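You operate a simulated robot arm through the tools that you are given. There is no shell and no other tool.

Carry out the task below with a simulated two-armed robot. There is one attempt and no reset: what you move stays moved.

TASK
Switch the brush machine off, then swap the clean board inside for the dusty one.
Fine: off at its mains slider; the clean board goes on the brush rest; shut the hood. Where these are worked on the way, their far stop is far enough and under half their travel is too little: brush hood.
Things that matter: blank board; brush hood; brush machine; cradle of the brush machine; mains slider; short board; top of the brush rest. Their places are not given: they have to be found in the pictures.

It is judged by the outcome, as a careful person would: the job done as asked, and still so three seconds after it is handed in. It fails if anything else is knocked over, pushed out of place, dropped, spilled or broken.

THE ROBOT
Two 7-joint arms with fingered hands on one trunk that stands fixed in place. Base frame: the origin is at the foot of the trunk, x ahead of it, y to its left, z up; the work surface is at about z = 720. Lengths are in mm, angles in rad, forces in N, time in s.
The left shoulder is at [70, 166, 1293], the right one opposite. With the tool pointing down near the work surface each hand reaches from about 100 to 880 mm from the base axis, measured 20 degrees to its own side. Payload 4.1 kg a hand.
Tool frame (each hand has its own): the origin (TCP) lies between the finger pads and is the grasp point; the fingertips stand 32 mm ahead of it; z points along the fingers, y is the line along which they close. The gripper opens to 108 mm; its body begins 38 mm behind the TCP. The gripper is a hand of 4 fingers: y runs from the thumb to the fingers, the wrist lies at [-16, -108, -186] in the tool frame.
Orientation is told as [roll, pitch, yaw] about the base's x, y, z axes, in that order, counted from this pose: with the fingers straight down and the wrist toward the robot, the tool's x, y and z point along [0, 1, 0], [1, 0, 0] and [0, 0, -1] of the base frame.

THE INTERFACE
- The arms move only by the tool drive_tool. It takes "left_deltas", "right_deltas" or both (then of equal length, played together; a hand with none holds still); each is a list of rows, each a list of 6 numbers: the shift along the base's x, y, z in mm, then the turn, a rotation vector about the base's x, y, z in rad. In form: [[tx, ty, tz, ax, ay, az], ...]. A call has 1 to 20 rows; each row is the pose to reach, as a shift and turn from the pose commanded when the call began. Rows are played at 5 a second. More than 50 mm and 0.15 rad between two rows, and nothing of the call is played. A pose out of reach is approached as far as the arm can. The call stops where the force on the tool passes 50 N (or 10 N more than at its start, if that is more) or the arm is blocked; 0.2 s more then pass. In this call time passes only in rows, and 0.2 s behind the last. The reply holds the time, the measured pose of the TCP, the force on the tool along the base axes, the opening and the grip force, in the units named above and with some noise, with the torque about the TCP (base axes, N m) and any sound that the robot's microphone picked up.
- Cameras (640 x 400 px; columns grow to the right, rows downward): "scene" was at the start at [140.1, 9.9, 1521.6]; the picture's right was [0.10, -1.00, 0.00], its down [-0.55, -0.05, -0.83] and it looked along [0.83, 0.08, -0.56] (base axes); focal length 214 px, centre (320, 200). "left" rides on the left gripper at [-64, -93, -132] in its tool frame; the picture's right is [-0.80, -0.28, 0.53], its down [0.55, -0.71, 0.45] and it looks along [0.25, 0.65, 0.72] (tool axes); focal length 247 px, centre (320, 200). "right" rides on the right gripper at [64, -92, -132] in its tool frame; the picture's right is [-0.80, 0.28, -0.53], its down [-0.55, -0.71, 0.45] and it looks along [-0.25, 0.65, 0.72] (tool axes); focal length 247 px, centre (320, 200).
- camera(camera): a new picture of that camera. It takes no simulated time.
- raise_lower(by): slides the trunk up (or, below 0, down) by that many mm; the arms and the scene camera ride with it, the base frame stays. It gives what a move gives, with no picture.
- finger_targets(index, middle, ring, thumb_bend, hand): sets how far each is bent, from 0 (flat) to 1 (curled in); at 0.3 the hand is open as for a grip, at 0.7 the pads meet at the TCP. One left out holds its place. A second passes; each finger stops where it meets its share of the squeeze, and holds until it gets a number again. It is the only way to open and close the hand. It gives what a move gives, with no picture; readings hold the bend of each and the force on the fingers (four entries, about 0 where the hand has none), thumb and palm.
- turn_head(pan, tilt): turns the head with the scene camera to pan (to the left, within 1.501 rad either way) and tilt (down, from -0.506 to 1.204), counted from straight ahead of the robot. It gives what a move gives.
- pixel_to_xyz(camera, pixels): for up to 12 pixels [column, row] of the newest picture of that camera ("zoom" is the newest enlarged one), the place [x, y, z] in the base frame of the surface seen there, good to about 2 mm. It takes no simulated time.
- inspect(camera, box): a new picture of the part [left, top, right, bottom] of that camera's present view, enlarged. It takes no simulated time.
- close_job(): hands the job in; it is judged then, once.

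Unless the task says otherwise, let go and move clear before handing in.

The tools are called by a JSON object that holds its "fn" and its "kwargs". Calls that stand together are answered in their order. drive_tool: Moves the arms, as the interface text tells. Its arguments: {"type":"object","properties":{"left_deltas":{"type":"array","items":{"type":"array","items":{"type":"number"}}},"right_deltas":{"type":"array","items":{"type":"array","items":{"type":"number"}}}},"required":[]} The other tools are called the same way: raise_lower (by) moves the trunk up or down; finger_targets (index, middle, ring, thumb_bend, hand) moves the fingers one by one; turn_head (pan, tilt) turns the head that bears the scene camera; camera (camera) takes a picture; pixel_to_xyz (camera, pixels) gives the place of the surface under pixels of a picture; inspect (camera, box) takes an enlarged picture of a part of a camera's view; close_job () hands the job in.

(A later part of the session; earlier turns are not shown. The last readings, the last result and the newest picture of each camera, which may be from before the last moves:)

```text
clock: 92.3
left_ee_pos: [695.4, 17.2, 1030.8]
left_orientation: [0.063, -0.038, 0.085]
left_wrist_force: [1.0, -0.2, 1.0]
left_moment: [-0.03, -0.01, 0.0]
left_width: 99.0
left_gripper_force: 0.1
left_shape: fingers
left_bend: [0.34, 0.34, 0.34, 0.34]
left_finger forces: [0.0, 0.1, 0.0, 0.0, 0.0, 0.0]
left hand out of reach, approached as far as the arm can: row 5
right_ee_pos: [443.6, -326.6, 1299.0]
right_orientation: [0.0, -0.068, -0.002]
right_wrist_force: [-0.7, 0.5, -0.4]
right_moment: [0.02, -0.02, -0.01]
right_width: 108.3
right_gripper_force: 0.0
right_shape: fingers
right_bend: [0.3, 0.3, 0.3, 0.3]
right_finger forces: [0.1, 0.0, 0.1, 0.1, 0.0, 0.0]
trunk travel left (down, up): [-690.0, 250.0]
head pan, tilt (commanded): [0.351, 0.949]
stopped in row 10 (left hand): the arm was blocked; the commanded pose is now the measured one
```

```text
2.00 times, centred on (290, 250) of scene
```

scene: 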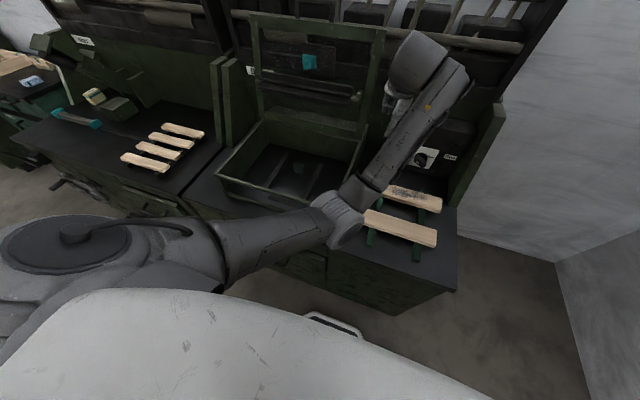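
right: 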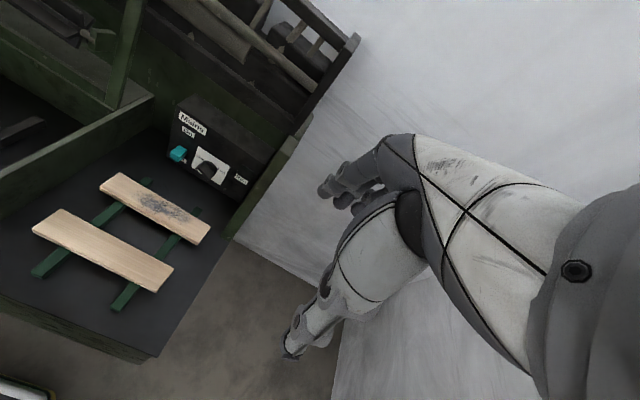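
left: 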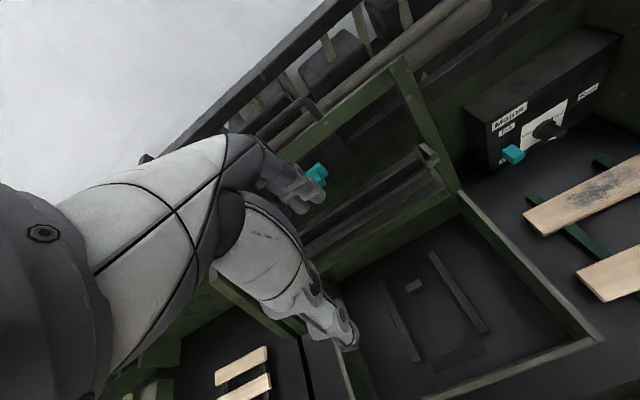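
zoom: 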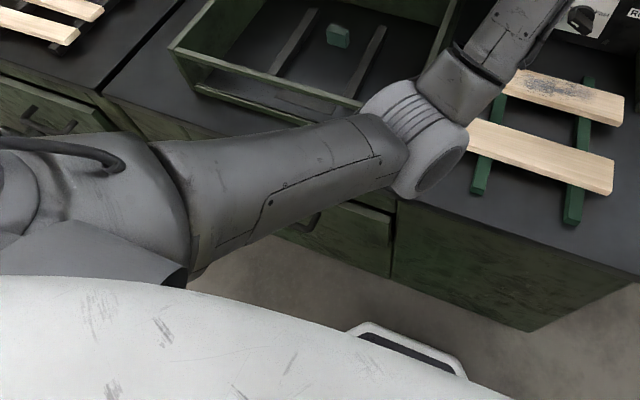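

The upper arm is touching the chest's side, with the elbow hanging straight down. Pulling the hand back toward the robot earlier turned the elbow outward, so I'll do that here.

{"fn": "drive_tool", "kwargs": {"left_deltas": [[-30, 5, 0, -0.02, 0.012, -0.03], [-60, 10, 0, -0.04, 0.025, -0.055], [-95, 10, 0, -0.063, 0.038, -0.085], [-130, 10, 0, -0.063, 0.038, -0.085], [-165, 10, 0, -0.063, 0.038, -0.085], [-195, 10, 0, -0.063, 0.038, -0.085]]}}

{"fn": "camera", "kwargs": {"camera": "scene"}}

```text
clock: 93.2
left_ee_pos: [614.1, 89.5, 1031.1]
left_orientation: [0.097, -0.051, 0.089]
left_wrist_force: [0.5, -0.1, 0.8]
left_moment: [0.02, -0.03, 0.02]
left_width: 98.5
left_gripper_force: 0.0
left_shape: fingers
left_bend: [0.34, 0.34, 0.34, 0.34]
left_finger forces: [0.0, 0.0, 0.0, 0.1, 0.0, 0.1]
left hand out of reach, approached as far as the arm can: row 4
right_ee_pos: [442.7, -326.2, 1299.3]
right_orientation: [0.001, -0.069, -0.002]
right_wrist_force: [-0.5, 0.6, -0.3]
right_moment: [0.02, -0.02, 0.0]
right_width: 108.7
right_gripper_force: 0.0
right_shape: fingers
right_bend: [0.3, 0.3, 0.3, 0.3]
right_finger forces: [0.0, 0.1, 0.1, 0.0, 0.0, 0.1]
trunk travel left (down, up): [-690.0, 250.0]
head pan, tilt (commanded): [0.351, 0.949]
stopped in row 4 (left hand): the arm was blocked; the commanded pose is now the measured one
```

```text
taken
```

scene: 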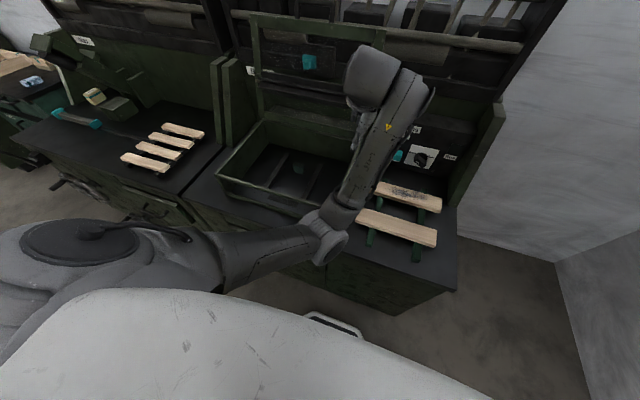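

The elbow is wedged by the chest on this side. I'll unwind it by looping the hand: left, far left, up overhead, then down in front — that should rotate the elbow back underneath.

{"fn": "drive_tool", "kwargs": {"left_deltas": [[0, 15, 35, -0.03, 0.015, -0.03], [0, 30, 70, -0.06, 0.03, -0.06], [-5, 60, 100, -0.097, 0.051, -0.089], [-10, 100, 115, -0.097, 0.051, -0.089], [-15, 145, 120, -0.097, 0.051, -0.089], [-20, 190, 120, -0.097, 0.051, -0.089], [-30, 235, 120, -0.097, 0.051, -0.089], [-45, 280, 120, -0.097, 0.051, -0.089], [-60, 325, 120, -0.097, 0.051, -0.089], [-80, 365, 120, -0.097, 0.051, -0.089], [-100, 405, 120, -0.097, 0.051, -0.089], [-125, 445, 120, -0.097, 0.051, -0.089], [-150, 480, 115, -0.097, 0.051, -0.089]]}}

{"fn": "camera", "kwargs": {"camera": "scene"}}

```text
clock: 96.0
left_ee_pos: [463.7, 565.5, 1142.4]
left_orientation: [-0.001, 0.005, 0.002]
left_wrist_force: [-0.9, 0.1, -0.9]
left_moment: [-0.01, -0.02, 0.03]
left_width: 98.3
left_gripper_force: 0.0
left_shape: fingers
left_bend: [0.34, 0.34, 0.34, 0.34]
left_finger forces: [0.1, 0.0, 0.1, 0.0, 0.1, 0.1]
left hand out of reach, approached as far as the arm can: row 2, 3, 4
right_ee_pos: [440.4, -325.0, 1302.0]
right_orientation: [-0.002, -0.069, -0.003]
right_wrist_force: [-0.2, 0.3, 0.3]
right_moment: [0.01, 0.0, -0.02]
right_width: 108.3
right_gripper_force: 0.1
right_shape: fingers
right_bend: [0.3, 0.3, 0.3, 0.3]
right_finger forces: [0.0, 0.0, 0.1, 0.1, 0.1, 0.1]
trunk travel left (down, up): [-690.0, 250.0]
head pan, tilt (commanded): [0.351, 0.949]
```

```text
taken
```

scene: 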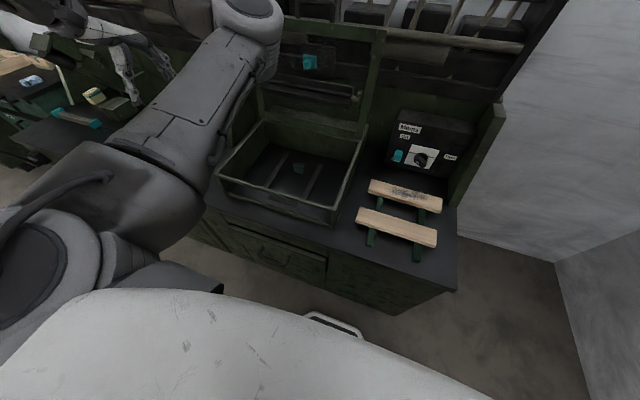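

The hand is at far left now. Next I'll go up overhead.

{"fn": "drive_tool", "kwargs": {"left_deltas": [[-10, -5, 42, 0, 0, 0], [-20, -10, 84, 0, 0, 0], [-30, -15, 126, 0, 0, 0], [-40, -20, 168, 0, 0, 0], [-52, -28, 210, 0, 0, 0], [-65, -36, 252, 0, 0, 0], [-80, -46, 294, 0, 0, 0], [-95, -58, 336, 0, 0, 0], [-110, -72, 378, 0, 0, 0], [-125, -88, 415, 0, 0, 0]]}}

{"fn": "drive_tool", "kwargs": {"left_deltas": [[20, -30, 15, 0, 0, 0], [45, -60, 20, 0, 0, 0], [75, -90, 15, 0, 0, 0], [110, -115, 0, 0, 0, 0], [145, -135, -20, 0, 0, 0], [175, -150, -50, 0, 0, 0], [205, -160, -85, 0, 0, 0], [230, -165, -125, 0, 0, 0], [250, -165, -165, 0, 0, 0]]}}

{"fn": "camera", "kwargs": {"camera": "scene"}}

```text
clock: 98.2
left_ee_pos: [335.4, 474.4, 1564.7]
left_orientation: [0.002, 0.002, 0.002]
left_wrist_force: [-0.2, -0.9, -0.4]
left_moment: [-0.02, -0.02, 0.02]
left_width: 98.3
left_gripper_force: 0.1
left_shape: fingers
left_bend: [0.34, 0.34, 0.34, 0.34]
left_finger forces: [0.0, 0.0, 0.0, 0.1, 0.1, 0.0]
right_ee_pos: [439.8, -328.0, 1300.2]
right_orientation: [0.001, -0.072, -0.003]
right_wrist_force: [-1.0, -0.1, -0.4]
right_moment: [0.01, -0.01, -0.02]
right_width: 108.1
right_gripper_force: 0.1
right_shape: fingers
right_bend: [0.3, 0.3, 0.3, 0.3]
right_finger forces: [0.1, 0.1, 0.1, 0.0, 0.1, 0.1]
trunk travel left (down, up): [-690.0, 250.0]
head pan, tilt (commanded): [0.351, 0.949]
```

```text
clock: 100.2
left_ee_pos: [589.6, 317.0, 1394.5]
left_orientation: [-0.001, 0.006, 0.0]
left_wrist_force: [-0.6, -0.3, -0.2]
left_moment: [-0.02, 0.02, -0.03]
left_width: 98.3
left_gripper_force: 0.1
left_shape: fingers
left_bend: [0.34, 0.34, 0.34, 0.34]
left_finger forces: [0.1, 0.0, 0.0, 0.0, 0.1, 0.0]
right_ee_pos: [445.1, -323.5, 1299.9]
right_orientation: [-0.003, -0.067, 0.003]
right_wrist_force: [-0.2, 0.2, 0.0]
right_moment: [-0.01, 0.0, 0.03]
right_width: 108.2
right_gripper_force: 0.0
right_shape: fingers
right_bend: [0.3, 0.3, 0.3, 0.3]
right_finger forces: [0.0, 0.0, 0.0, 0.0, 0.0, 0.1]
trunk travel left (down, up): [-690.0, 250.0]
head pan, tilt (commanded): [0.351, 0.949]
```

```text
taken
```

scene: 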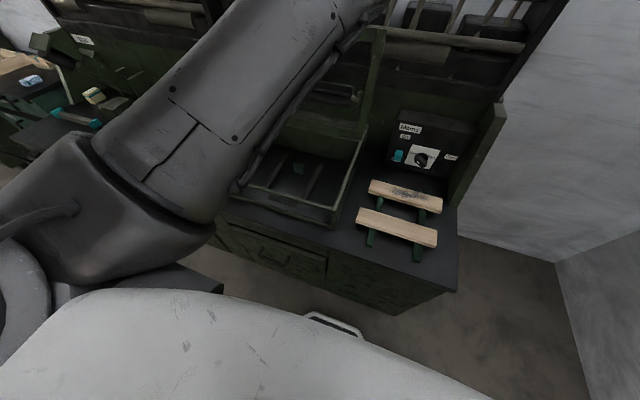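

I'll tilt the head up to see the left elbow.

{"fn": "turn_head", "kwargs": {"pan": 0.35, "tilt": 0.45}}

{"fn": "camera", "kwargs": {"camera": "scene"}}

{"fn": "pixel_to_xyz", "kwargs": {"camera": "scene", "pixels": [[340, 130], [380, 110], [300, 170], [250, 200], [150, 280], [360, 80], [400, 140], [330, 60], [200, 100]]}}

```text
clock: 101.2
left_ee_pos: [588.1, 314.6, 1396.0]
left_orientation: [0.002, 0.006, 0.002]
left_wrist_force: [-0.3, 0.0, -0.5]
left_moment: [-0.02, 0.01, 0.0]
left_width: 98.5
left_gripper_force: 0.0
left_shape: fingers
left_bend: [0.34, 0.34, 0.34, 0.34]
left_finger forces: [0.0, 0.0, 0.1, 0.0, 0.0, 0.0]
right_ee_pos: [442.3, -325.8, 1299.2]
right_orientation: [0.0, -0.07, -0.001]
right_wrist_force: [0.6, 0.5, -0.6]
right_moment: [0.0, 0.0, 0.03]
right_width: 108.2
right_gripper_force: 0.1
right_shape: fingers
right_bend: [0.3, 0.3, 0.3, 0.3]
right_finger forces: [0.1, 0.1, 0.0, 0.0, 0.0, 0.0]
trunk travel left (down, up): [-690.0, 250.0]
head pan, tilt (commanded): [0.351, 0.45]
```

```text
taken
```

scene: 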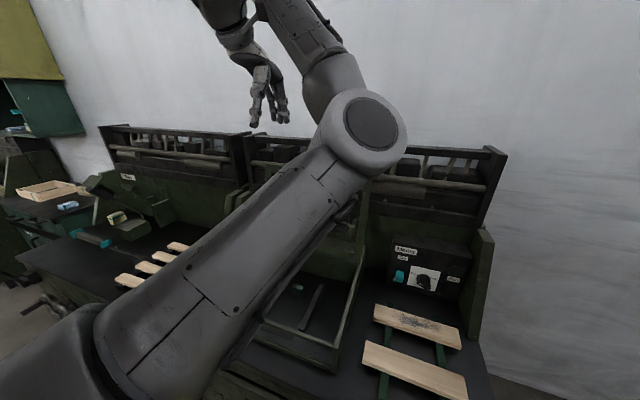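

```text
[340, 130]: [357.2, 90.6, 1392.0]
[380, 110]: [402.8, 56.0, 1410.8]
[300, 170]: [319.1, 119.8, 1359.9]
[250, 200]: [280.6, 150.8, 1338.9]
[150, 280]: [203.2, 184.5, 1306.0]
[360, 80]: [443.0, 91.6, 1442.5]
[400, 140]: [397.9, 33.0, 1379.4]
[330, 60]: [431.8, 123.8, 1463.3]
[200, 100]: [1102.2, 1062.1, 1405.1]
```

The elbow is still inward at (400,60,1370). With the hand held high, turning the hand's yaw also rolls the elbow, so I'll yaw it counter-clockwise here, lower it, then yaw back below shoulder height.

{"fn": "drive_tool", "kwargs": {"left_deltas": [[0, 5, 5, 0, 0, 0.14], [0, 10, 10, 0, 0, 0.28], [0, 15, 15, 0, 0, 0.42], [0, 20, 20, 0, 0, 0.56], [0, 25, 25, 0, 0, 0.7], [0, 30, 30, 0, 0, 0.84], [0, 35, 35, 0, 0, 0.98], [0, 40, 40, 0, 0, 1.12], [0, 45, 45, 0, 0, 1.26]]}}

{"fn": "camera", "kwargs": {"camera": "scene"}}

```text
clock: 103.2
left_ee_pos: [588.5, 362.0, 1441.0]
left_orientation: [0.001, 0.006, 1.265]
left_wrist_force: [0.0, -0.1, 0.6]
left_moment: [-0.01, -0.01, 0.01]
left_width: 98.3
left_gripper_force: 0.1
left_shape: fingers
left_bend: [0.34, 0.34, 0.34, 0.34]
left_finger forces: [0.0, 0.0, 0.0, 0.0, 0.0, 0.1]
right_ee_pos: [443.6, -325.7, 1299.6]
right_orientation: [0.0, -0.068, -0.003]
right_wrist_force: [-0.2, 0.1, -0.3]
right_moment: [0.02, 0.0, 0.02]
right_width: 108.3
right_gripper_force: 0.0
right_shape: fingers
right_bend: [0.3, 0.3, 0.3, 0.3]
right_finger forces: [0.1, 0.0, 0.1, 0.0, 0.0, 0.0]
trunk travel left (down, up): [-690.0, 250.0]
head pan, tilt (commanded): [0.351, 0.45]
```

```text
taken
```

scene: 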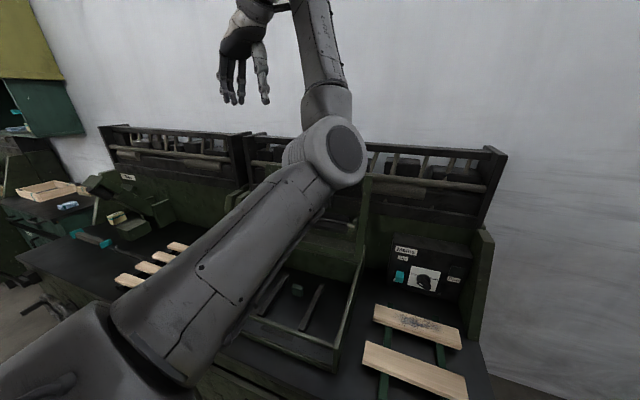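

The elbow dropped (px (375,120) → (340,155)), so this works. I'll yaw further.

{"fn": "drive_tool", "kwargs": {"left_deltas": [[0, 0, 0, 0, 0, 0.14], [0, 0, 0, 0, 0, 0.28], [0, 0, 0, 0, 0, 0.42], [0, 0, 0, 0, 0, 0.56], [0, 0, 0, 0, 0, 0.7], [0, 0, 0, 0, 0, 0.84]]}}

{"fn": "camera", "kwargs": {"camera": "scene"}}

{"fn": "pixel_to_xyz", "kwargs": {"camera": "scene", "pixels": [[340, 155], [320, 170], [300, 190], [250, 240], [330, 120], [320, 60], [310, 210]]}}

```text
clock: 104.5
left_ee_pos: [588.9, 361.1, 1441.3]
left_orientation: [-0.001, 0.006, 2.104]
left_wrist_force: [-0.1, -0.3, -0.9]
left_moment: [0.02, 0.0, 0.01]
left_width: 98.4
left_gripper_force: 0.0
left_shape: fingers
left_bend: [0.34, 0.34, 0.34, 0.34]
left_finger forces: [0.0, 0.0, 0.1, 0.1, 0.0, 0.1]
right_ee_pos: [441.9, -327.3, 1299.1]
right_orientation: [0.0, -0.071, -0.001]
right_wrist_force: [0.1, -0.1, 1.7]
right_moment: [-0.02, -0.02, 0.01]
right_width: 108.4
right_gripper_force: 0.0
right_shape: fingers
right_bend: [0.3, 0.3, 0.3, 0.3]
right_finger forces: [0.0, 0.1, 0.1, 0.0, 0.1, 0.0]
trunk travel left (down, up): [-690.0, 250.0]
head pan, tilt (commanded): [0.351, 0.45]
```

```text
taken
```

scene: 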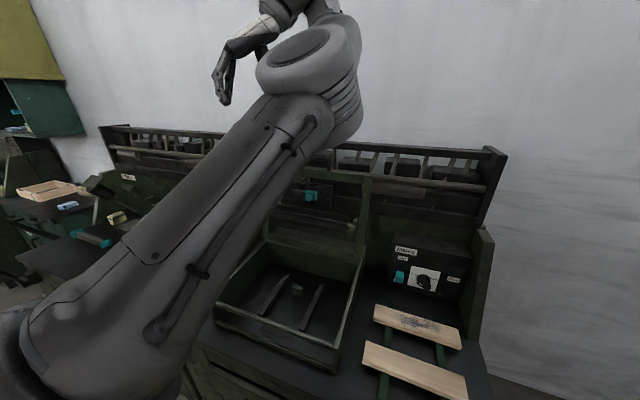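

```text
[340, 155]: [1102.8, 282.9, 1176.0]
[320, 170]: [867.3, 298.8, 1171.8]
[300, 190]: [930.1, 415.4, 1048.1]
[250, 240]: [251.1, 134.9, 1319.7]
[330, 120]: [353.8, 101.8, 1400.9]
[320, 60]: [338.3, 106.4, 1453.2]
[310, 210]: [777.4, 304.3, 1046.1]
```

That last turn lifted the elbow instead; I'll undo it, then lower the hand from there.

{"fn": "drive_tool", "kwargs": {"left_deltas": [[0, 0, 0, 0, 0, -0.14], [0, 0, 0, 0, 0, -0.28], [0, 0, 0, 0, 0, -0.42], [0, 0, 0, 0, 0, -0.56], [0, 0, 0, 0, 0, -0.7], [0, 0, 0, 0, 0, -0.84]]}}

{"fn": "camera", "kwargs": {"camera": "scene"}}

```text
clock: 106.0
left_ee_pos: [589.3, 361.3, 1439.0]
left_orientation: [0.001, 0.003, 1.262]
left_wrist_force: [-0.7, -0.1, 0.3]
left_moment: [0.0, 0.0, 0.01]
left_width: 98.0
left_gripper_force: 0.1
left_shape: fingers
left_bend: [0.34, 0.34, 0.34, 0.34]
left_finger forces: [0.0, 0.1, 0.0, 0.0, 0.0, 0.0]
right_ee_pos: [443.5, -326.9, 1299.2]
right_orientation: [0.0, -0.068, -0.003]
right_wrist_force: [0.0, -0.3, 0.5]
right_moment: [-0.01, -0.01, 0.01]
right_width: 108.2
right_gripper_force: 0.3
right_shape: fingers
right_bend: [0.3, 0.3, 0.3, 0.3]
right_finger forces: [0.1, 0.0, 0.0, 0.1, 0.0, 0.0]
trunk travel left (down, up): [-690.0, 250.0]
head pan, tilt (commanded): [0.351, 0.45]
```

```text
taken
```

scene: 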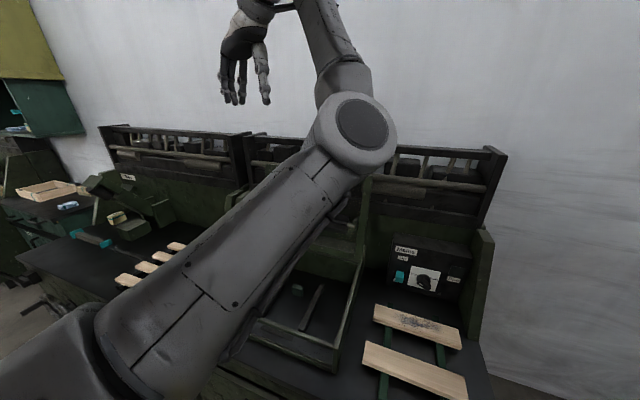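

The elbow is in between. I'll lower the hand with this yaw on the left-front, below shoulder height.

{"fn": "drive_tool", "kwargs": {"left_deltas": [[-5, 5, -45, 0, 0, 0], [-10, 10, -90, 0, 0, 0], [-15, 15, -135, 0, 0, 0], [-20, 20, -180, 0, 0, 0], [-25, 25, -225, 0, 0, 0], [-30, 30, -270, 0, 0, 0], [-35, 35, -315, 0, 0, 0], [-40, 40, -360, 0, 0, 0], [-45, 45, -405, 0, 0, 0], [-50, 50, -450, 0, 0, 0], [-55, 55, -490, 0, 0, 0]]}}

{"fn": "camera", "kwargs": {"camera": "scene"}}

```text
clock: 108.5
left_ee_pos: [528.1, 454.1, 976.1]
left_orientation: [-0.023, -0.054, 1.329]
left_wrist_force: [0.2, 0.4, -0.1]
left_moment: [-0.01, 0.02, -0.05]
left_width: 98.3
left_gripper_force: 0.1
left_shape: fingers
left_bend: [0.34, 0.34, 0.34, 0.34]
left_finger forces: [0.0, 0.1, 0.0, 0.0, 0.1, 0.0]
right_ee_pos: [442.8, -327.8, 1300.6]
right_orientation: [0.001, -0.068, -0.001]
right_wrist_force: [-0.7, -0.4, -1.1]
right_moment: [0.03, 0.0, -0.04]
right_width: 108.2
right_gripper_force: 0.1
right_shape: fingers
right_bend: [0.3, 0.3, 0.3, 0.3]
right_finger forces: [0.0, 0.0, 0.0, 0.0, 0.0, 0.1]
trunk travel left (down, up): [-690.0, 250.0]
head pan, tilt (commanded): [0.351, 0.45]
stopped in row 11 (left hand): the arm was blocked; the commanded pose is now the measured one
```

```text
taken
```

scene: 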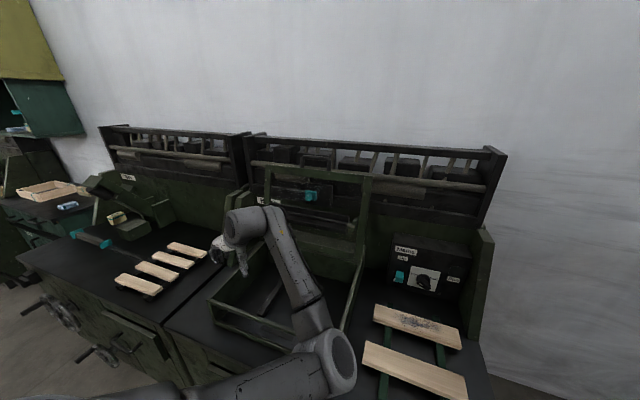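

Now the elbow hangs low and inward; I'll raise slightly and yaw back here, which should roll the elbow further down and outward.

{"fn": "drive_tool", "kwargs": {"left_deltas": [[5, 0, 15, 0.01, 0.02, -0.07], [8, 0, 20, 0.023, 0.04, -0.2], [8, 0, 20, 0.023, 0.054, -0.34], [8, 0, 20, 0.023, 0.054, -0.48], [8, 0, 20, 0.023, 0.054, -0.62], [8, 0, 20, 0.023, 0.054, -0.76], [8, 0, 20, 0.023, 0.054, -0.9]]}}

{"fn": "camera", "kwargs": {"camera": "scene"}}

```text
clock: 110.2
left_ee_pos: [537.1, 453.7, 992.7]
left_orientation: [0.031, -0.033, 0.42]
left_wrist_force: [0.1, 0.4, -0.1]
left_moment: [0.01, 0.01, 0.0]
left_width: 98.2
left_gripper_force: 0.0
left_shape: fingers
left_bend: [0.34, 0.34, 0.34, 0.34]
left_finger forces: [0.0, 0.0, 0.1, 0.1, 0.0, 0.0]
right_ee_pos: [442.8, -325.5, 1299.4]
right_orientation: [0.002, -0.07, -0.001]
right_wrist_force: [0.3, 0.4, 0.8]
right_moment: [0.0, 0.01, 0.02]
right_width: 108.4
right_gripper_force: 0.0
right_shape: fingers
right_bend: [0.3, 0.3, 0.3, 0.3]
right_finger forces: [0.0, 0.0, 0.1, 0.0, 0.0, 0.1]
trunk travel left (down, up): [-690.0, 250.0]
head pan, tilt (commanded): [0.351, 0.45]
```

```text
taken
```

scene: 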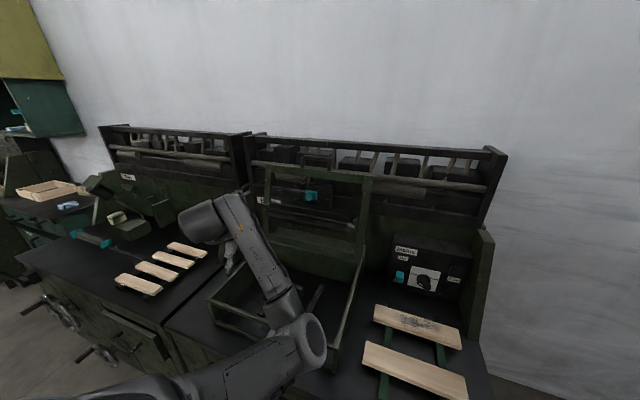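

The elbow moved left (px 335→310). I'll continue the yaw past zero to negative.

{"fn": "drive_tool", "kwargs": {"left_deltas": [[0, 0, 0, -0.01, 0.01, -0.14], [0, 0, 0, -0.02, 0.02, -0.28], [0, 0, 0, -0.03, 0.03, -0.42], [0, 0, 0, -0.03, 0.03, -0.56], [0, 0, 0, -0.03, 0.03, -0.7], [0, 0, 0, -0.03, 0.03, -0.84], [0, 0, 0, -0.03, 0.03, -0.98], [0, 0, 0, -0.03, 0.03, -1.12]]}}

{"fn": "camera", "kwargs": {"camera": "scene"}}

{"fn": "pixel_to_xyz", "kwargs": {"camera": "scene", "pixels": [[290, 330], [300, 340], [260, 350], [280, 300], [230, 380], [310, 350], [250, 260]]}}

```text
clock: 112.0
left_ee_pos: [537.8, 453.3, 993.6]
left_orientation: [0.0, -0.009, -0.702]
left_wrist_force: [0.4, -0.4, -0.6]
left_moment: [-0.02, -0.01, -0.06]
left_width: 98.3
left_gripper_force: 0.0
left_shape: fingers
left_bend: [0.34, 0.34, 0.34, 0.34]
left_finger forces: [0.0, 0.0, 0.1, 0.0, 0.1, 0.1]
right_ee_pos: [442.6, -326.6, 1300.3]
right_orientation: [0.001, -0.068, -0.001]
right_wrist_force: [-0.1, 0.3, 0.3]
right_moment: [-0.03, 0.0, -0.04]
right_width: 108.3
right_gripper_force: 0.1
right_shape: fingers
right_bend: [0.3, 0.3, 0.3, 0.3]
right_finger forces: [0.0, 0.0, 0.0, 0.1, 0.0, 0.1]
trunk travel left (down, up): [-690.0, 250.0]
head pan, tilt (commanded): [0.351, 0.45]
```

```text
taken
```

scene: 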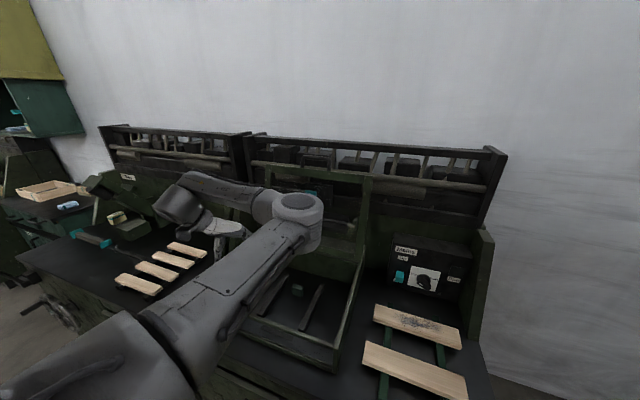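

```text
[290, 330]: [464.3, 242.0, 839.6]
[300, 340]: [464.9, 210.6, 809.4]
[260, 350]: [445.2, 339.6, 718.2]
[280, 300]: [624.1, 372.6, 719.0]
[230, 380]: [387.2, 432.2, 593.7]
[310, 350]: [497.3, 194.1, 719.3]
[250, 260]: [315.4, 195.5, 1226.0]
```

That turned the elbow forward and up instead. I'll return the yaw to zero, move further left and check for free space there to lower the hand.

{"fn": "pixel_to_xyz", "kwargs": {"camera": "scene", "pixels": [[205, 251], [178, 268], [160, 290], [120, 275], [140, 265], [170, 245], [240, 205], [85, 240], [200, 300], [20, 280]]}}

{"fn": "drive_tool", "kwargs": {"left_deltas": [[0, 0, 0, 0, 0, 0.14], [0, 0, 0, 0, 0, 0.28], [0, 0, 0, 0, 0, 0.42], [0, 0, 0, 0, 0, 0.56], [0, 0, 0, 0, 0, 0.7], [0, 0, 0, 0, 0, 0.84], [0, 0, 0, 0, 0, 0.98], [0, 0, 0, 0, 0, 1.1]]}}

{"fn": "camera", "kwargs": {"camera": "scene"}}

```text
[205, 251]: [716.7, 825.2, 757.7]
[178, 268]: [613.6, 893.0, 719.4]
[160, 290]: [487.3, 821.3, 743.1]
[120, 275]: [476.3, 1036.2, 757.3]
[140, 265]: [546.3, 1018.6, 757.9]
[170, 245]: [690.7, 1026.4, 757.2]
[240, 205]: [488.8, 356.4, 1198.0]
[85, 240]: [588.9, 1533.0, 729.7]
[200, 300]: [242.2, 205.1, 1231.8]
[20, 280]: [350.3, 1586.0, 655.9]
```

```text
clock: 113.8
left_ee_pos: [536.7, 452.9, 993.0]
left_orientation: [0.0, -0.008, 0.403]
left_wrist_force: [0.8, 0.2, -0.7]
left_moment: [-0.01, -0.02, 0.0]
left_width: 98.3
left_gripper_force: 0.0
left_shape: fingers
left_bend: [0.34, 0.34, 0.34, 0.34]
left_finger forces: [0.0, 0.0, 0.0, 0.0, 0.1, 0.1]
right_ee_pos: [443.4, -327.0, 1299.4]
right_orientation: [0.002, -0.068, -0.001]
right_wrist_force: [-0.2, -0.2, 0.7]
right_moment: [-0.01, -0.03, 0.0]
right_width: 108.4
right_gripper_force: 0.0
right_shape: fingers
right_bend: [0.3, 0.3, 0.3, 0.3]
right_finger forces: [0.0, 0.1, 0.0, 0.0, 0.0, 0.1]
trunk travel left (down, up): [-690.0, 250.0]
head pan, tilt (commanded): [0.351, 0.45]
```

```text
taken
```

scene: 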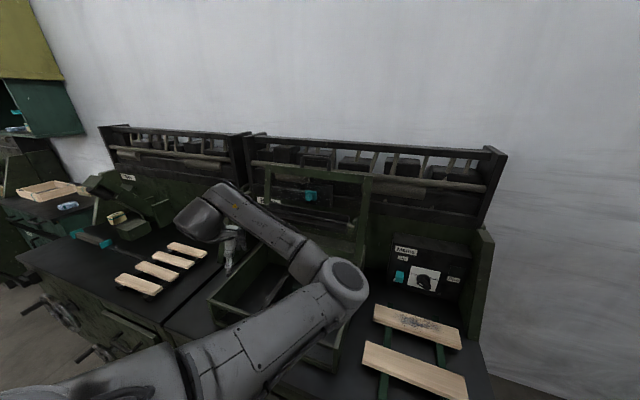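

There's open space at y 560–800 on the left. I'll move the hand there, then lower it with positive yaw so the elbow can drop below without hitting the torso.

{"fn": "drive_tool", "kwargs": {"left_deltas": [[-5, 25, 5, 0, 0, 0.1], [-10, 50, 10, 0, 0, 0.2], [-15, 75, 10, 0, 0, 0.3], [-20, 100, 10, 0, 0, 0.4], [-25, 125, 10, 0, 0, 0.5], [-30, 150, 10, 0, 0, 0.6], [-35, 175, 10, 0, 0, 0.7], [-40, 200, 10, 0, 0, 0.8], [-45, 225, 10, 0, 0, 0.9]]}}

{"fn": "camera", "kwargs": {"camera": "scene"}}

```text
clock: 115.8
left_ee_pos: [491.8, 678.4, 1001.2]
left_orientation: [-0.001, -0.007, 1.305]
left_wrist_force: [0.3, 0.2, 0.5]
left_moment: [-0.03, 0.03, 0.0]
left_width: 98.7
left_gripper_force: 0.0
left_shape: fingers
left_bend: [0.34, 0.34, 0.34, 0.34]
left_finger forces: [0.1, 0.1, 0.0, 0.0, 0.0, 0.1]
right_ee_pos: [442.6, -325.1, 1300.5]
right_orientation: [0.001, -0.068, -0.001]
right_wrist_force: [0.3, -0.2, -1.1]
right_moment: [0.04, 0.04, 0.0]
right_width: 108.3
right_gripper_force: 0.1
right_shape: fingers
right_bend: [0.3, 0.3, 0.3, 0.3]
right_finger forces: [0.1, 0.1, 0.0, 0.1, 0.0, 0.0]
trunk travel left (down, up): [-690.0, 250.0]
head pan, tilt (commanded): [0.351, 0.45]
```

```text
taken
```

scene: 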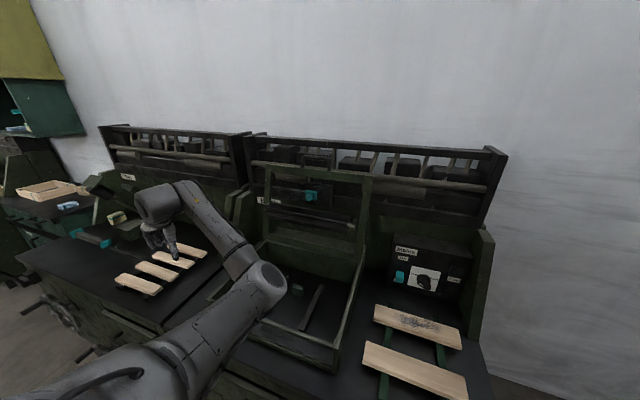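

The hand is at far left with yaw 1.3; elbow at px (265,285). I'll lower it here (bench below is clear) and watch the elbow.

{"fn": "drive_tool", "kwargs": {"left_deltas": [[0, 0, -30, 0, 0, 0], [0, 0, -60, 0, 0, 0], [0, 0, -90, 0, 0, 0], [0, 0, -120, 0, 0, 0], [0, 0, -150, 0, 0, 0], [0, 0, -175, 0, 0, 0]]}}

{"fn": "camera", "kwargs": {"camera": "scene"}}

{"fn": "pixel_to_xyz", "kwargs": {"camera": "scene", "pixels": [[240, 320], [225, 335], [260, 330], [200, 300], [150, 360], [250, 350], [280, 320]]}}

```text
clock: 117.2
left_ee_pos: [491.5, 678.2, 826.4]
left_orientation: [-0.001, -0.007, 1.302]
left_wrist_force: [0.3, -0.3, 0.6]
left_moment: [0.0, -0.02, 0.0]
left_width: 98.5
left_gripper_force: 0.0
left_shape: fingers
left_bend: [0.34, 0.34, 0.34, 0.34]
left_finger forces: [0.0, 0.0, 0.0, 0.1, 0.0, 0.0]
right_ee_pos: [443.0, -327.2, 1300.1]
right_orientation: [0.0, -0.069, -0.001]
right_wrist_force: [0.3, -0.4, 0.1]
right_moment: [0.04, -0.02, 0.03]
right_width: 108.3
right_gripper_force: 0.2
right_shape: fingers
right_bend: [0.3, 0.3, 0.3, 0.3]
right_finger forces: [0.1, 0.0, 0.0, 0.0, 0.0, 0.0]
trunk travel left (down, up): [-690.0, 250.0]
head pan, tilt (commanded): [0.351, 0.45]
```

```text
taken
```

scene: 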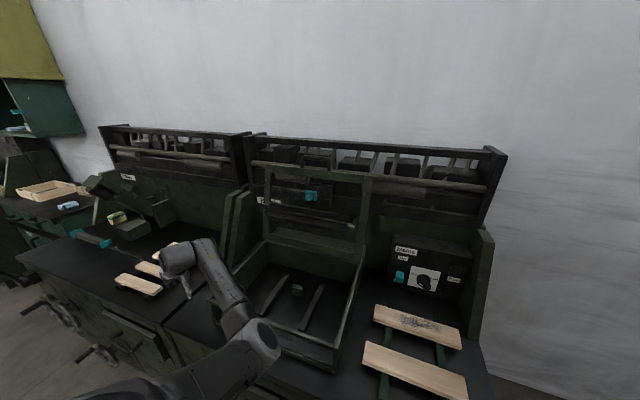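

```text
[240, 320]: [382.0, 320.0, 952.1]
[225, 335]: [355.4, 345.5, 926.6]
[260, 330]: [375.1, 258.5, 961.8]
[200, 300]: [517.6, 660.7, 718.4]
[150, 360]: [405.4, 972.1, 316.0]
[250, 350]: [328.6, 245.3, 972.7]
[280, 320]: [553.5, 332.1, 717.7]
```

The elbow is now mostly down (about 58° below the right side). I'll raise the trunk 110 mm and lower the hand again so it hangs further, then undo the yaw here.

{"fn": "raise_lower", "kwargs": {"by": 110}}

{"fn": "drive_tool", "kwargs": {"left_deltas": [[0, 0, -30, 0, 0, -0.13], [0, 0, -60, 0, 0, -0.26], [0, 0, -90, 0, 0, -0.39], [0, 0, -105, 0, 0, -0.52], [0, 0, -105, 0, 0, -0.65], [0, 0, -105, 0, 0, -0.78], [0, 0, -105, 0, 0, -0.91], [0, 0, -105, 0, 0, -1.04], [0, 0, -105, 0, 0, -1.17], [0, 0, -105, 0, 0, -1.3]]}}

{"fn": "turn_head", "kwargs": {"pan": 0.35, "tilt": 0.75}}

{"fn": "camera", "kwargs": {"camera": "scene"}}

```text
clock: 118.6
left_ee_pos: [490.0, 678.5, 937.1]
left_orientation: [0.001, -0.009, 1.303]
left_wrist_force: [-0.2, -0.4, 0.4]
left_moment: [0.01, 0.0, -0.01]
left_width: 98.2
left_gripper_force: 0.0
left_shape: fingers
left_bend: [0.34, 0.34, 0.34, 0.34]
left_finger forces: [0.0, 0.0, 0.1, 0.0, 0.0, 0.0]
right_ee_pos: [443.4, -325.2, 1408.9]
right_orientation: [0.0, -0.067, -0.003]
right_wrist_force: [0.2, -0.3, -0.7]
right_moment: [0.03, -0.02, 0.01]
right_width: 108.4
right_gripper_force: 0.2
right_shape: fingers
right_bend: [0.3, 0.3, 0.3, 0.3]
right_finger forces: [0.0, 0.0, 0.1, 0.0, 0.2, 0.1]
trunk travel left (down, up): [-800.0, 140.0]
head pan, tilt (commanded): [0.351, 0.45]
```

```text
clock: 120.8
left_ee_pos: [490.9, 680.3, 832.9]
left_orientation: [0.0, -0.008, -0.002]
left_wrist_force: [0.6, 0.1, 0.5]
left_moment: [-0.01, 0.0, 0.01]
left_width: 98.3
left_gripper_force: 0.0
left_shape: fingers
left_bend: [0.34, 0.34, 0.34, 0.34]
left_finger forces: [0.0, 0.0, 0.0, 0.0, 0.0, 0.0]
right_ee_pos: [441.9, -325.7, 1410.2]
right_orientation: [0.0, -0.07, -0.002]
right_wrist_force: [0.3, -0.6, 0.1]
right_moment: [-0.04, 0.01, 0.02]
right_width: 108.2
right_gripper_force: 0.1
right_shape: fingers
right_bend: [0.3, 0.3, 0.3, 0.3]
right_finger forces: [0.1, 0.1, 0.1, 0.0, 0.0, 0.0]
trunk travel left (down, up): [-800.0, 140.0]
head pan, tilt (commanded): [0.351, 0.45]
```

```text
clock: 121.6
left_ee_pos: [490.7, 678.3, 832.0]
left_orientation: [0.001, -0.008, 0.005]
left_wrist_force: [-0.5, 0.5, -0.8]
left_moment: [0.01, 0.03, 0.01]
left_width: 98.3
left_gripper_force: 0.0
left_shape: fingers
left_bend: [0.34, 0.34, 0.34, 0.34]
left_finger forces: [0.1, 0.0, 0.0, 0.0, 0.0, 0.0]
right_ee_pos: [443.3, -326.8, 1408.6]
right_orientation: [0.0, -0.069, 0.0]
right_wrist_force: [0.0, 0.2, -0.3]
right_moment: [0.04, 0.0, 0.02]
right_width: 108.2
right_gripper_force: 0.0
right_shape: fingers
right_bend: [0.3, 0.3, 0.3, 0.3]
right_finger forces: [0.0, 0.1, 0.0, 0.0, 0.0, 0.0]
trunk travel left (down, up): [-800.0, 140.0]
head pan, tilt (commanded): [0.351, 0.75]
```

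```text
taken
```

scene: 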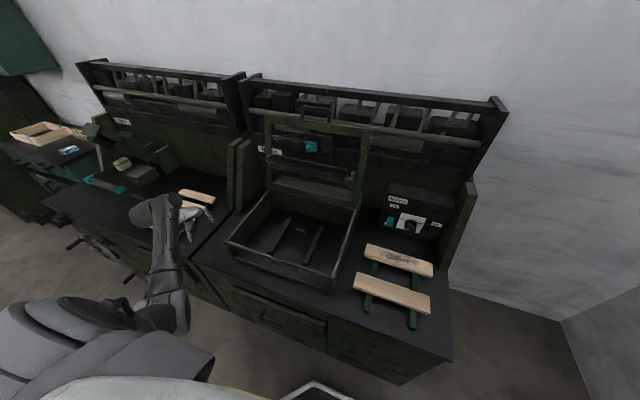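

The left elbow is now back to hanging naturally at the body's left (px (175,300)). I'll bring the left hand to a waiting pose over the machine and confirm the elbow stays normal.

{"fn": "drive_tool", "kwargs": {"left_deltas": [[5, -20, 35, 0, 0, 0], [10, -45, 75, 0, 0, 0], [15, -80, 105, 0, 0, 0], [20, -120, 130, 0, 0, 0], [25, -160, 150, 0, 0, 0], [30, -200, 165, 0, 0, 0], [35, -240, 175, 0, 0, 0], [40, -280, 180, 0, 0, 0], [45, -320, 180, 0, 0, 0]]}}

{"fn": "camera", "kwargs": {"camera": "scene"}}

```text
clock: 123.6
left_ee_pos: [534.3, 356.4, 1013.6]
left_orientation: [-0.001, -0.006, 0.002]
left_wrist_force: [-0.1, -0.5, 0.4]
left_moment: [0.02, 0.0, 0.03]
left_width: 98.3
left_gripper_force: 0.0
left_shape: fingers
left_bend: [0.34, 0.34, 0.34, 0.34]
left_finger forces: [0.0, 0.1, 0.0, 0.0, 0.0, 0.0]
right_ee_pos: [443.0, -327.8, 1408.3]
right_orientation: [0.001, -0.069, -0.001]
right_wrist_force: [-0.9, 0.1, 0.2]
right_moment: [0.03, 0.02, -0.02]
right_width: 108.4
right_gripper_force: 0.1
right_shape: fingers
right_bend: [0.3, 0.3, 0.3, 0.3]
right_finger forces: [0.0, 0.0, 0.1, 0.1, 0.0, 0.0]
trunk travel left (down, up): [-800.0, 140.0]
head pan, tilt (commanded): [0.351, 0.75]
```

```text
taken
```

scene: 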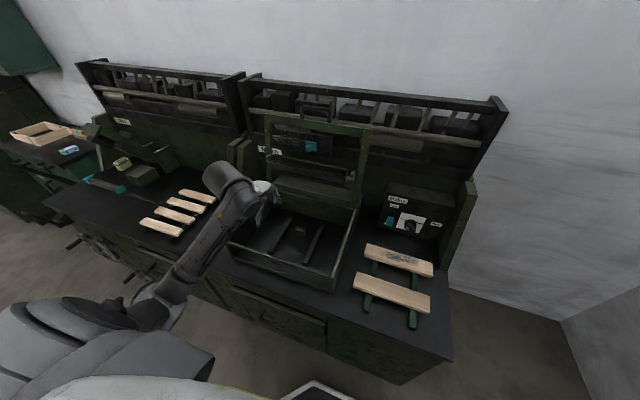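

The left arm is in a natural posture now. Next I'll measure the dusty board on the rest for the right hand's pick.

{"fn": "inspect", "kwargs": {"camera": "scene", "box": [340, 225, 450, 335]}}

{"fn": "pixel_to_xyz", "kwargs": {"camera": "zoom", "pixels": [[155, 75], [155, 115], [530, 140], [525, 185], [340, 105], [350, 150], [95, 180], [85, 220], [515, 250], [500, 300], [300, 215], [250, 245]]}}

```text
3.64 times, centred on (395, 280) of scene
```

zoom: 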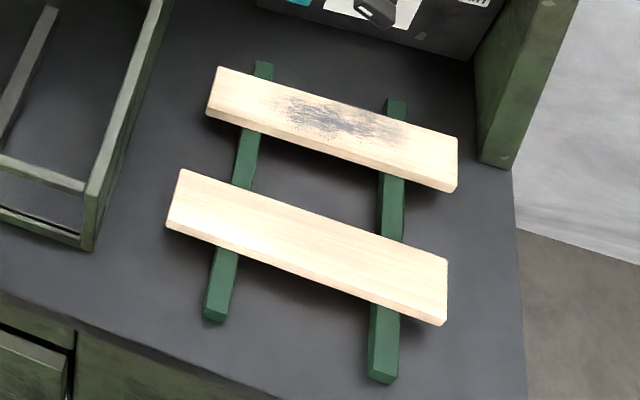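

```text
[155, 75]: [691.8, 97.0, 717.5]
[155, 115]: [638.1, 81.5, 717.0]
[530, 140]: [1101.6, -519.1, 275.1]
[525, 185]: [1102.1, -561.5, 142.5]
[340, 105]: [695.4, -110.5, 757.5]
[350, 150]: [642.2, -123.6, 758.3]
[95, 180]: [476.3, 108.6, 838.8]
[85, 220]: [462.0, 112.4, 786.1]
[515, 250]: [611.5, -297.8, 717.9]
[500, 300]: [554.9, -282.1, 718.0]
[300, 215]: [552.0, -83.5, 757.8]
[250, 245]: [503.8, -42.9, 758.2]
```

{"fn": "pixel_to_xyz", "kwargs": {"camera": "zoom", "pixels": [[222, 72], [211, 108], [454, 142], [452, 182], [184, 175], [170, 222], [444, 262], [440, 315], [330, 120], [400, 140]]}}

{"fn": "camera", "kwargs": {"camera": "right"}}

```text
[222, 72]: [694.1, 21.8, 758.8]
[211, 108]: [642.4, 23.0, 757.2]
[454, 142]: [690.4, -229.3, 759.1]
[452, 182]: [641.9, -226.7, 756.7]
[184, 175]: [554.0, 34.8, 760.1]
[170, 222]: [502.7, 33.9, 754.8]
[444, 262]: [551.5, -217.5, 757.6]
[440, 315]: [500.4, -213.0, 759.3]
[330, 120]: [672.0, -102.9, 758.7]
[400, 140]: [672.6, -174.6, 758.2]
```

```text
taken
```

right: 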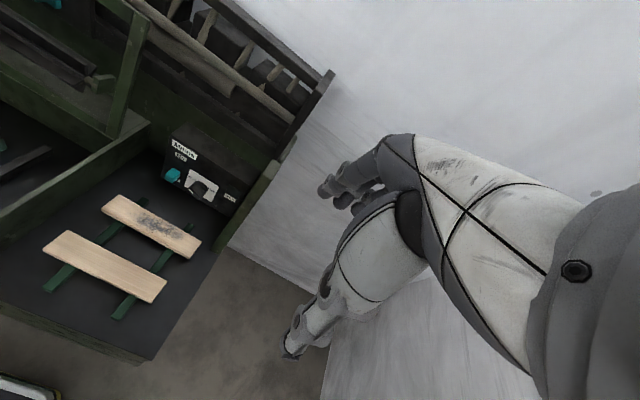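

Dusty board: x 641–697, y 24 to -230, centre y≈-103. I'll bring the right hand over its right part (y≈-181) at z≈880.

{"fn": "drive_tool", "kwargs": {"right_deltas": [[40, 20, -15, 0, 0.02, 0], [80, 45, -30, 0, 0.04, 0], [120, 70, -45, 0, 0.069, 0], [160, 95, -65, 0, 0.069, 0], [195, 120, -90, 0, 0.069, 0], [225, 142, -120, 0, 0.069, 0], [226, 146, -165, 0, 0.069, 0], [226, 146, -212, 0, 0.069, 0], [226, 146, -259, 0, 0.069, 0], [226, 146, -306, 0, 0.069, 0], [226, 146, -353, 0, 0.069, 0], [226, 146, -400, 0, 0.069, 0], [226, 146, -447, 0, 0.069, 0], [226, 146, -490, 0, 0.069, 0], [226, 146, -525, 0, 0.069, 0]]}}

{"fn": "camera", "kwargs": {"camera": "right"}}

{"fn": "camera", "kwargs": {"camera": "scene"}}

```text
refused: row 4 steps farther than a row can; nothing moved
```

```text
taken
```

right: 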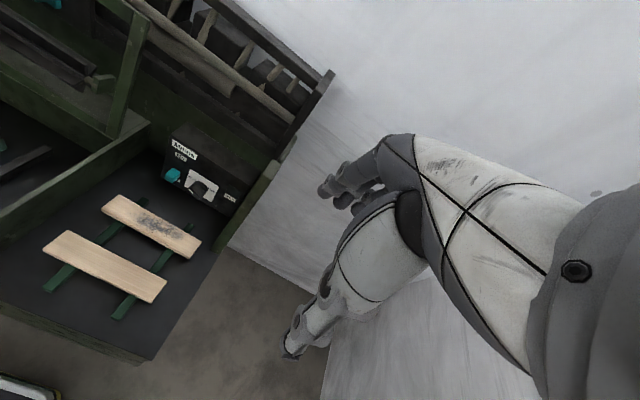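

```text
taken
```

scene: 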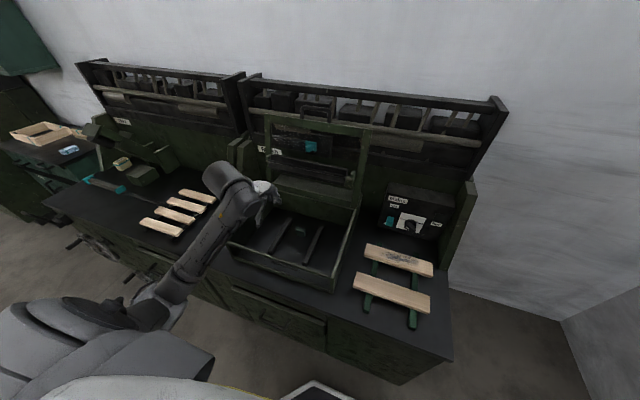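

The path was refused for one step's size; I'll resend with smaller steps.

{"fn": "drive_tool", "kwargs": {"right_deltas": [[38, 20, -15, 0, 0.02, 0], [76, 44, -30, 0, 0.04, 0], [114, 68, -45, 0, 0.069, 0], [150, 92, -60, 0, 0.069, 0], [185, 114, -85, 0, 0.069, 0], [212, 134, -115, 0, 0.069, 0], [226, 146, -155, 0, 0.069, 0], [226, 146, -202, 0, 0.069, 0], [226, 146, -249, 0, 0.069, 0], [226, 146, -296, 0, 0.069, 0], [226, 146, -343, 0, 0.069, 0], [226, 146, -390, 0, 0.069, 0], [226, 146, -437, 0, 0.069, 0], [226, 146, -484, 0, 0.069, 0], [226, 146, -525, 0, 0.069, 0]]}}

{"fn": "camera", "kwargs": {"camera": "right"}}

{"fn": "camera", "kwargs": {"camera": "scene"}}

```text
clock: 126.8
left_ee_pos: [536.8, 358.2, 1014.1]
left_orientation: [-0.001, -0.007, 0.0]
left_wrist_force: [0.1, 0.0, 0.0]
left_moment: [-0.02, 0.04, 0.03]
left_width: 98.4
left_gripper_force: 0.0
left_shape: fingers
left_bend: [0.34, 0.34, 0.34, 0.34]
left_finger forces: [0.0, 0.0, 0.0, 0.1, 0.0, 0.0]
right_ee_pos: [667.6, -181.9, 881.1]
right_orientation: [0.0, 0.001, -0.002]
right_wrist_force: [0.3, -0.4, 0.5]
right_moment: [-0.02, 0.01, 0.01]
right_width: 108.5
right_gripper_force: 0.1
right_shape: fingers
right_bend: [0.3, 0.3, 0.3, 0.3]
right_finger forces: [0.1, 0.0, 0.0, 0.0, 0.0, 0.1]
trunk travel left (down, up): [-800.0, 140.0]
head pan, tilt (commanded): [0.351, 0.75]
```

```text
taken
```

right: 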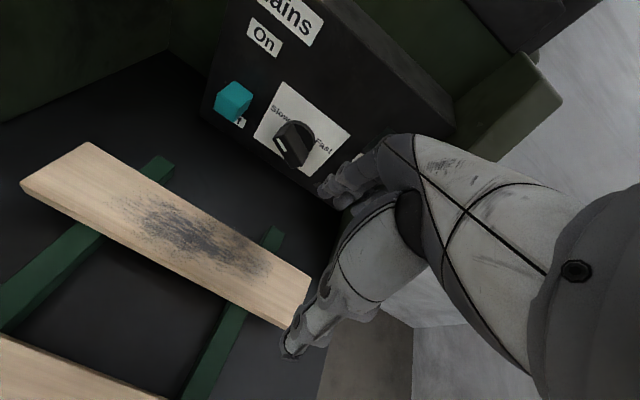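

```text
taken
```

scene: 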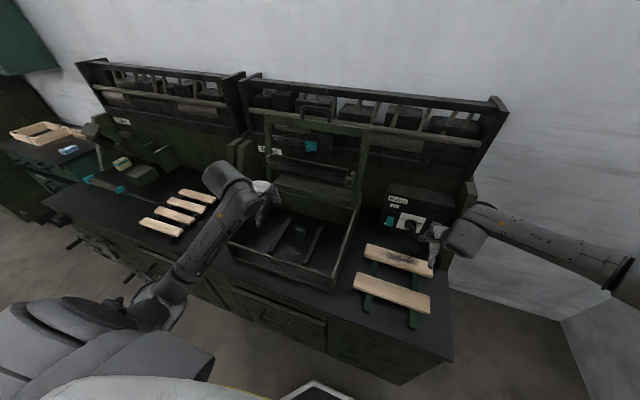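

The right hand is above the dusty board's right part. I'll lower it to just above grasp height.

{"fn": "drive_tool", "kwargs": {"right_deltas": [[1, 0, -30, 0, 0, 0], [1, 0, -60, 0, 0, 0], [1, 0, -85, 0, 0, 0], [1, 0, -97, 0, 0, 0]]}}

{"fn": "camera", "kwargs": {"camera": "right"}}

{"fn": "pixel_to_xyz", "kwargs": {"camera": "right", "pixels": [[328, 195], [345, 200], [290, 350], [285, 335], [300, 325], [270, 270], [100, 190], [310, 280]]}}

{"fn": "inspect", "kwargs": {"camera": "right", "box": [210, 120, 420, 380]}}

```text
clock: 127.8
left_ee_pos: [536.0, 358.7, 1013.3]
left_orientation: [0.001, -0.008, 0.002]
left_wrist_force: [0.4, -0.2, 0.1]
left_moment: [0.0, 0.02, 0.02]
left_width: 98.4
left_gripper_force: 0.1
left_shape: fingers
left_bend: [0.34, 0.34, 0.34, 0.34]
left_finger forces: [0.0, 0.0, 0.1, 0.0, 0.0, 0.0]
right_ee_pos: [667.2, -180.6, 786.8]
right_orientation: [0.001, -0.001, -0.001]
right_wrist_force: [1.2, 0.0, -0.3]
right_moment: [-0.02, 0.05, 0.0]
right_width: 108.4
right_gripper_force: 0.1
right_shape: fingers
right_bend: [0.3, 0.3, 0.3, 0.3]
right_finger forces: [0.0, 0.0, 0.1, 0.1, 0.0, 0.0]
trunk travel left (down, up): [-800.0, 140.0]
head pan, tilt (commanded): [0.351, 0.75]
```

```text
taken
```

right: 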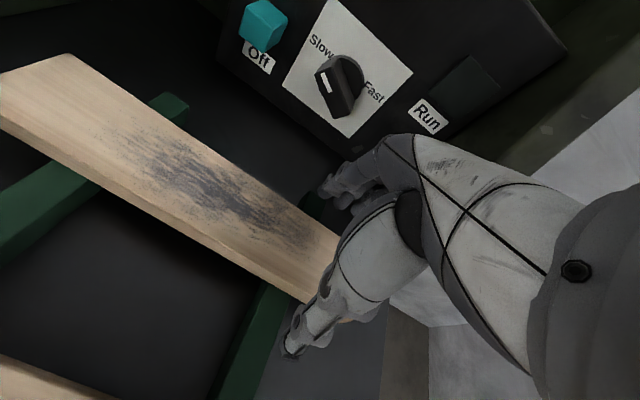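

```text
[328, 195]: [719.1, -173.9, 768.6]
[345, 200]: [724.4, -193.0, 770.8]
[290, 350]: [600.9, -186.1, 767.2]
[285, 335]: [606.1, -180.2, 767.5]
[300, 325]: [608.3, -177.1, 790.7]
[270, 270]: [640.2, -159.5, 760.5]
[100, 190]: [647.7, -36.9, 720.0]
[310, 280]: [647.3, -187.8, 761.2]
```

```text
1.54 times, centred on (315, 250) of right
```

zoom: 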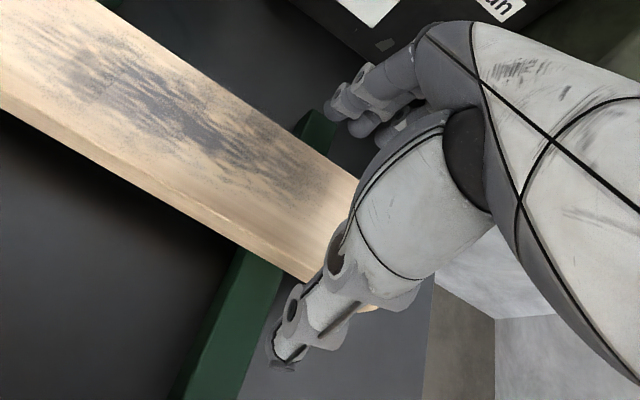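

The fingers straddle the board well. I'll lower 7 mm more and close in stages.

{"fn": "drive_tool", "kwargs": {"right_deltas": [[1, 0, -4, 0, 0, 0], [2, 0, -7, 0, 0, 0]]}}

{"fn": "finger_targets", "kwargs": {"hand": "right", "index": 0.46, "middle": 0.46, "ring": 0.46, "thumb_bend": 0.46}}

{"fn": "finger_targets", "kwargs": {"hand": "right", "index": 0.65, "middle": 0.65, "ring": 0.65, "thumb_bend": 0.65}}

{"fn": "camera", "kwargs": {"camera": "right"}}

```text
clock: 128.4
left_ee_pos: [536.0, 359.3, 1014.7]
left_orientation: [-0.001, -0.007, 0.001]
left_wrist_force: [-0.1, 0.2, -0.5]
left_moment: [-0.02, -0.02, -0.02]
left_width: 98.3
left_gripper_force: 0.1
left_shape: fingers
left_bend: [0.34, 0.34, 0.34, 0.34]
left_finger forces: [0.1, 0.1, 0.0, 0.0, 0.0, 0.1]
right_ee_pos: [670.3, -181.8, 779.9]
right_orientation: [-0.002, -0.001, -0.001]
right_wrist_force: [-0.3, 0.5, 0.2]
right_moment: [0.01, 0.01, -0.07]
right_width: 107.9
right_gripper_force: 0.1
right_shape: fingers
right_bend: [0.3, 0.3, 0.3, 0.3]
right_finger forces: [0.0, 0.0, 0.0, 0.1, 0.0, 0.1]
trunk travel left (down, up): [-800.0, 140.0]
head pan, tilt (commanded): [0.351, 0.75]
```

```text
clock: 129.4
left_ee_pos: [535.7, 358.7, 1013.5]
left_orientation: [0.001, -0.008, 0.002]
left_wrist_force: [0.3, -0.2, -0.4]
left_moment: [0.01, 0.02, 0.02]
left_width: 98.0
left_gripper_force: 0.1
left_shape: fingers
left_bend: [0.34, 0.34, 0.34, 0.34]
left_finger forces: [0.0, 0.0, 0.1, 0.1, 0.0, 0.1]
right_ee_pos: [671.2, -179.9, 780.2]
right_orientation: [-0.001, -0.001, 0.0]
right_wrist_force: [-0.1, 0.1, -0.1]
right_moment: [-0.01, -0.03, 0.0]
right_width: 67.4
right_gripper_force: 0.2
right_shape: fingers
right_bend: [0.46, 0.46, 0.46, 0.46]
right_finger forces: [0.0, 0.0, 0.1, 0.0, 0.2, 0.0]
trunk travel left (down, up): [-800.0, 140.0]
head pan, tilt (commanded): [0.351, 0.75]
```

```text
clock: 130.4
left_ee_pos: [535.4, 357.4, 1013.0]
left_orientation: [0.0, -0.009, 0.0]
left_wrist_force: [0.5, -0.1, -0.8]
left_moment: [-0.02, 0.02, 0.03]
left_width: 98.3
left_gripper_force: 0.0
left_shape: fingers
left_bend: [0.34, 0.34, 0.34, 0.34]
left_finger forces: [0.0, 0.1, 0.0, 0.0, 0.0, 0.1]
right_ee_pos: [671.0, -179.8, 779.8]
right_orientation: [0.0, 0.0, -0.002]
right_wrist_force: [0.1, 0.3, -0.8]
right_moment: [-0.04, -0.03, -0.02]
right_width: 57.9
right_gripper_force: 19.6
right_shape: fingers
right_bend: [0.56, 0.58, 0.58, 0.48]
right_finger forces: [6.2, 7.1, 6.1, 0.0, 19.4, 0.0]
trunk travel left (down, up): [-800.0, 140.0]
head pan, tilt (commanded): [0.351, 0.75]
```

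```text
taken
```

right: 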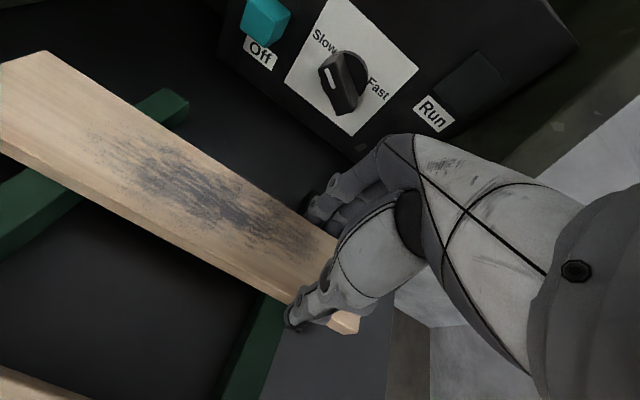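

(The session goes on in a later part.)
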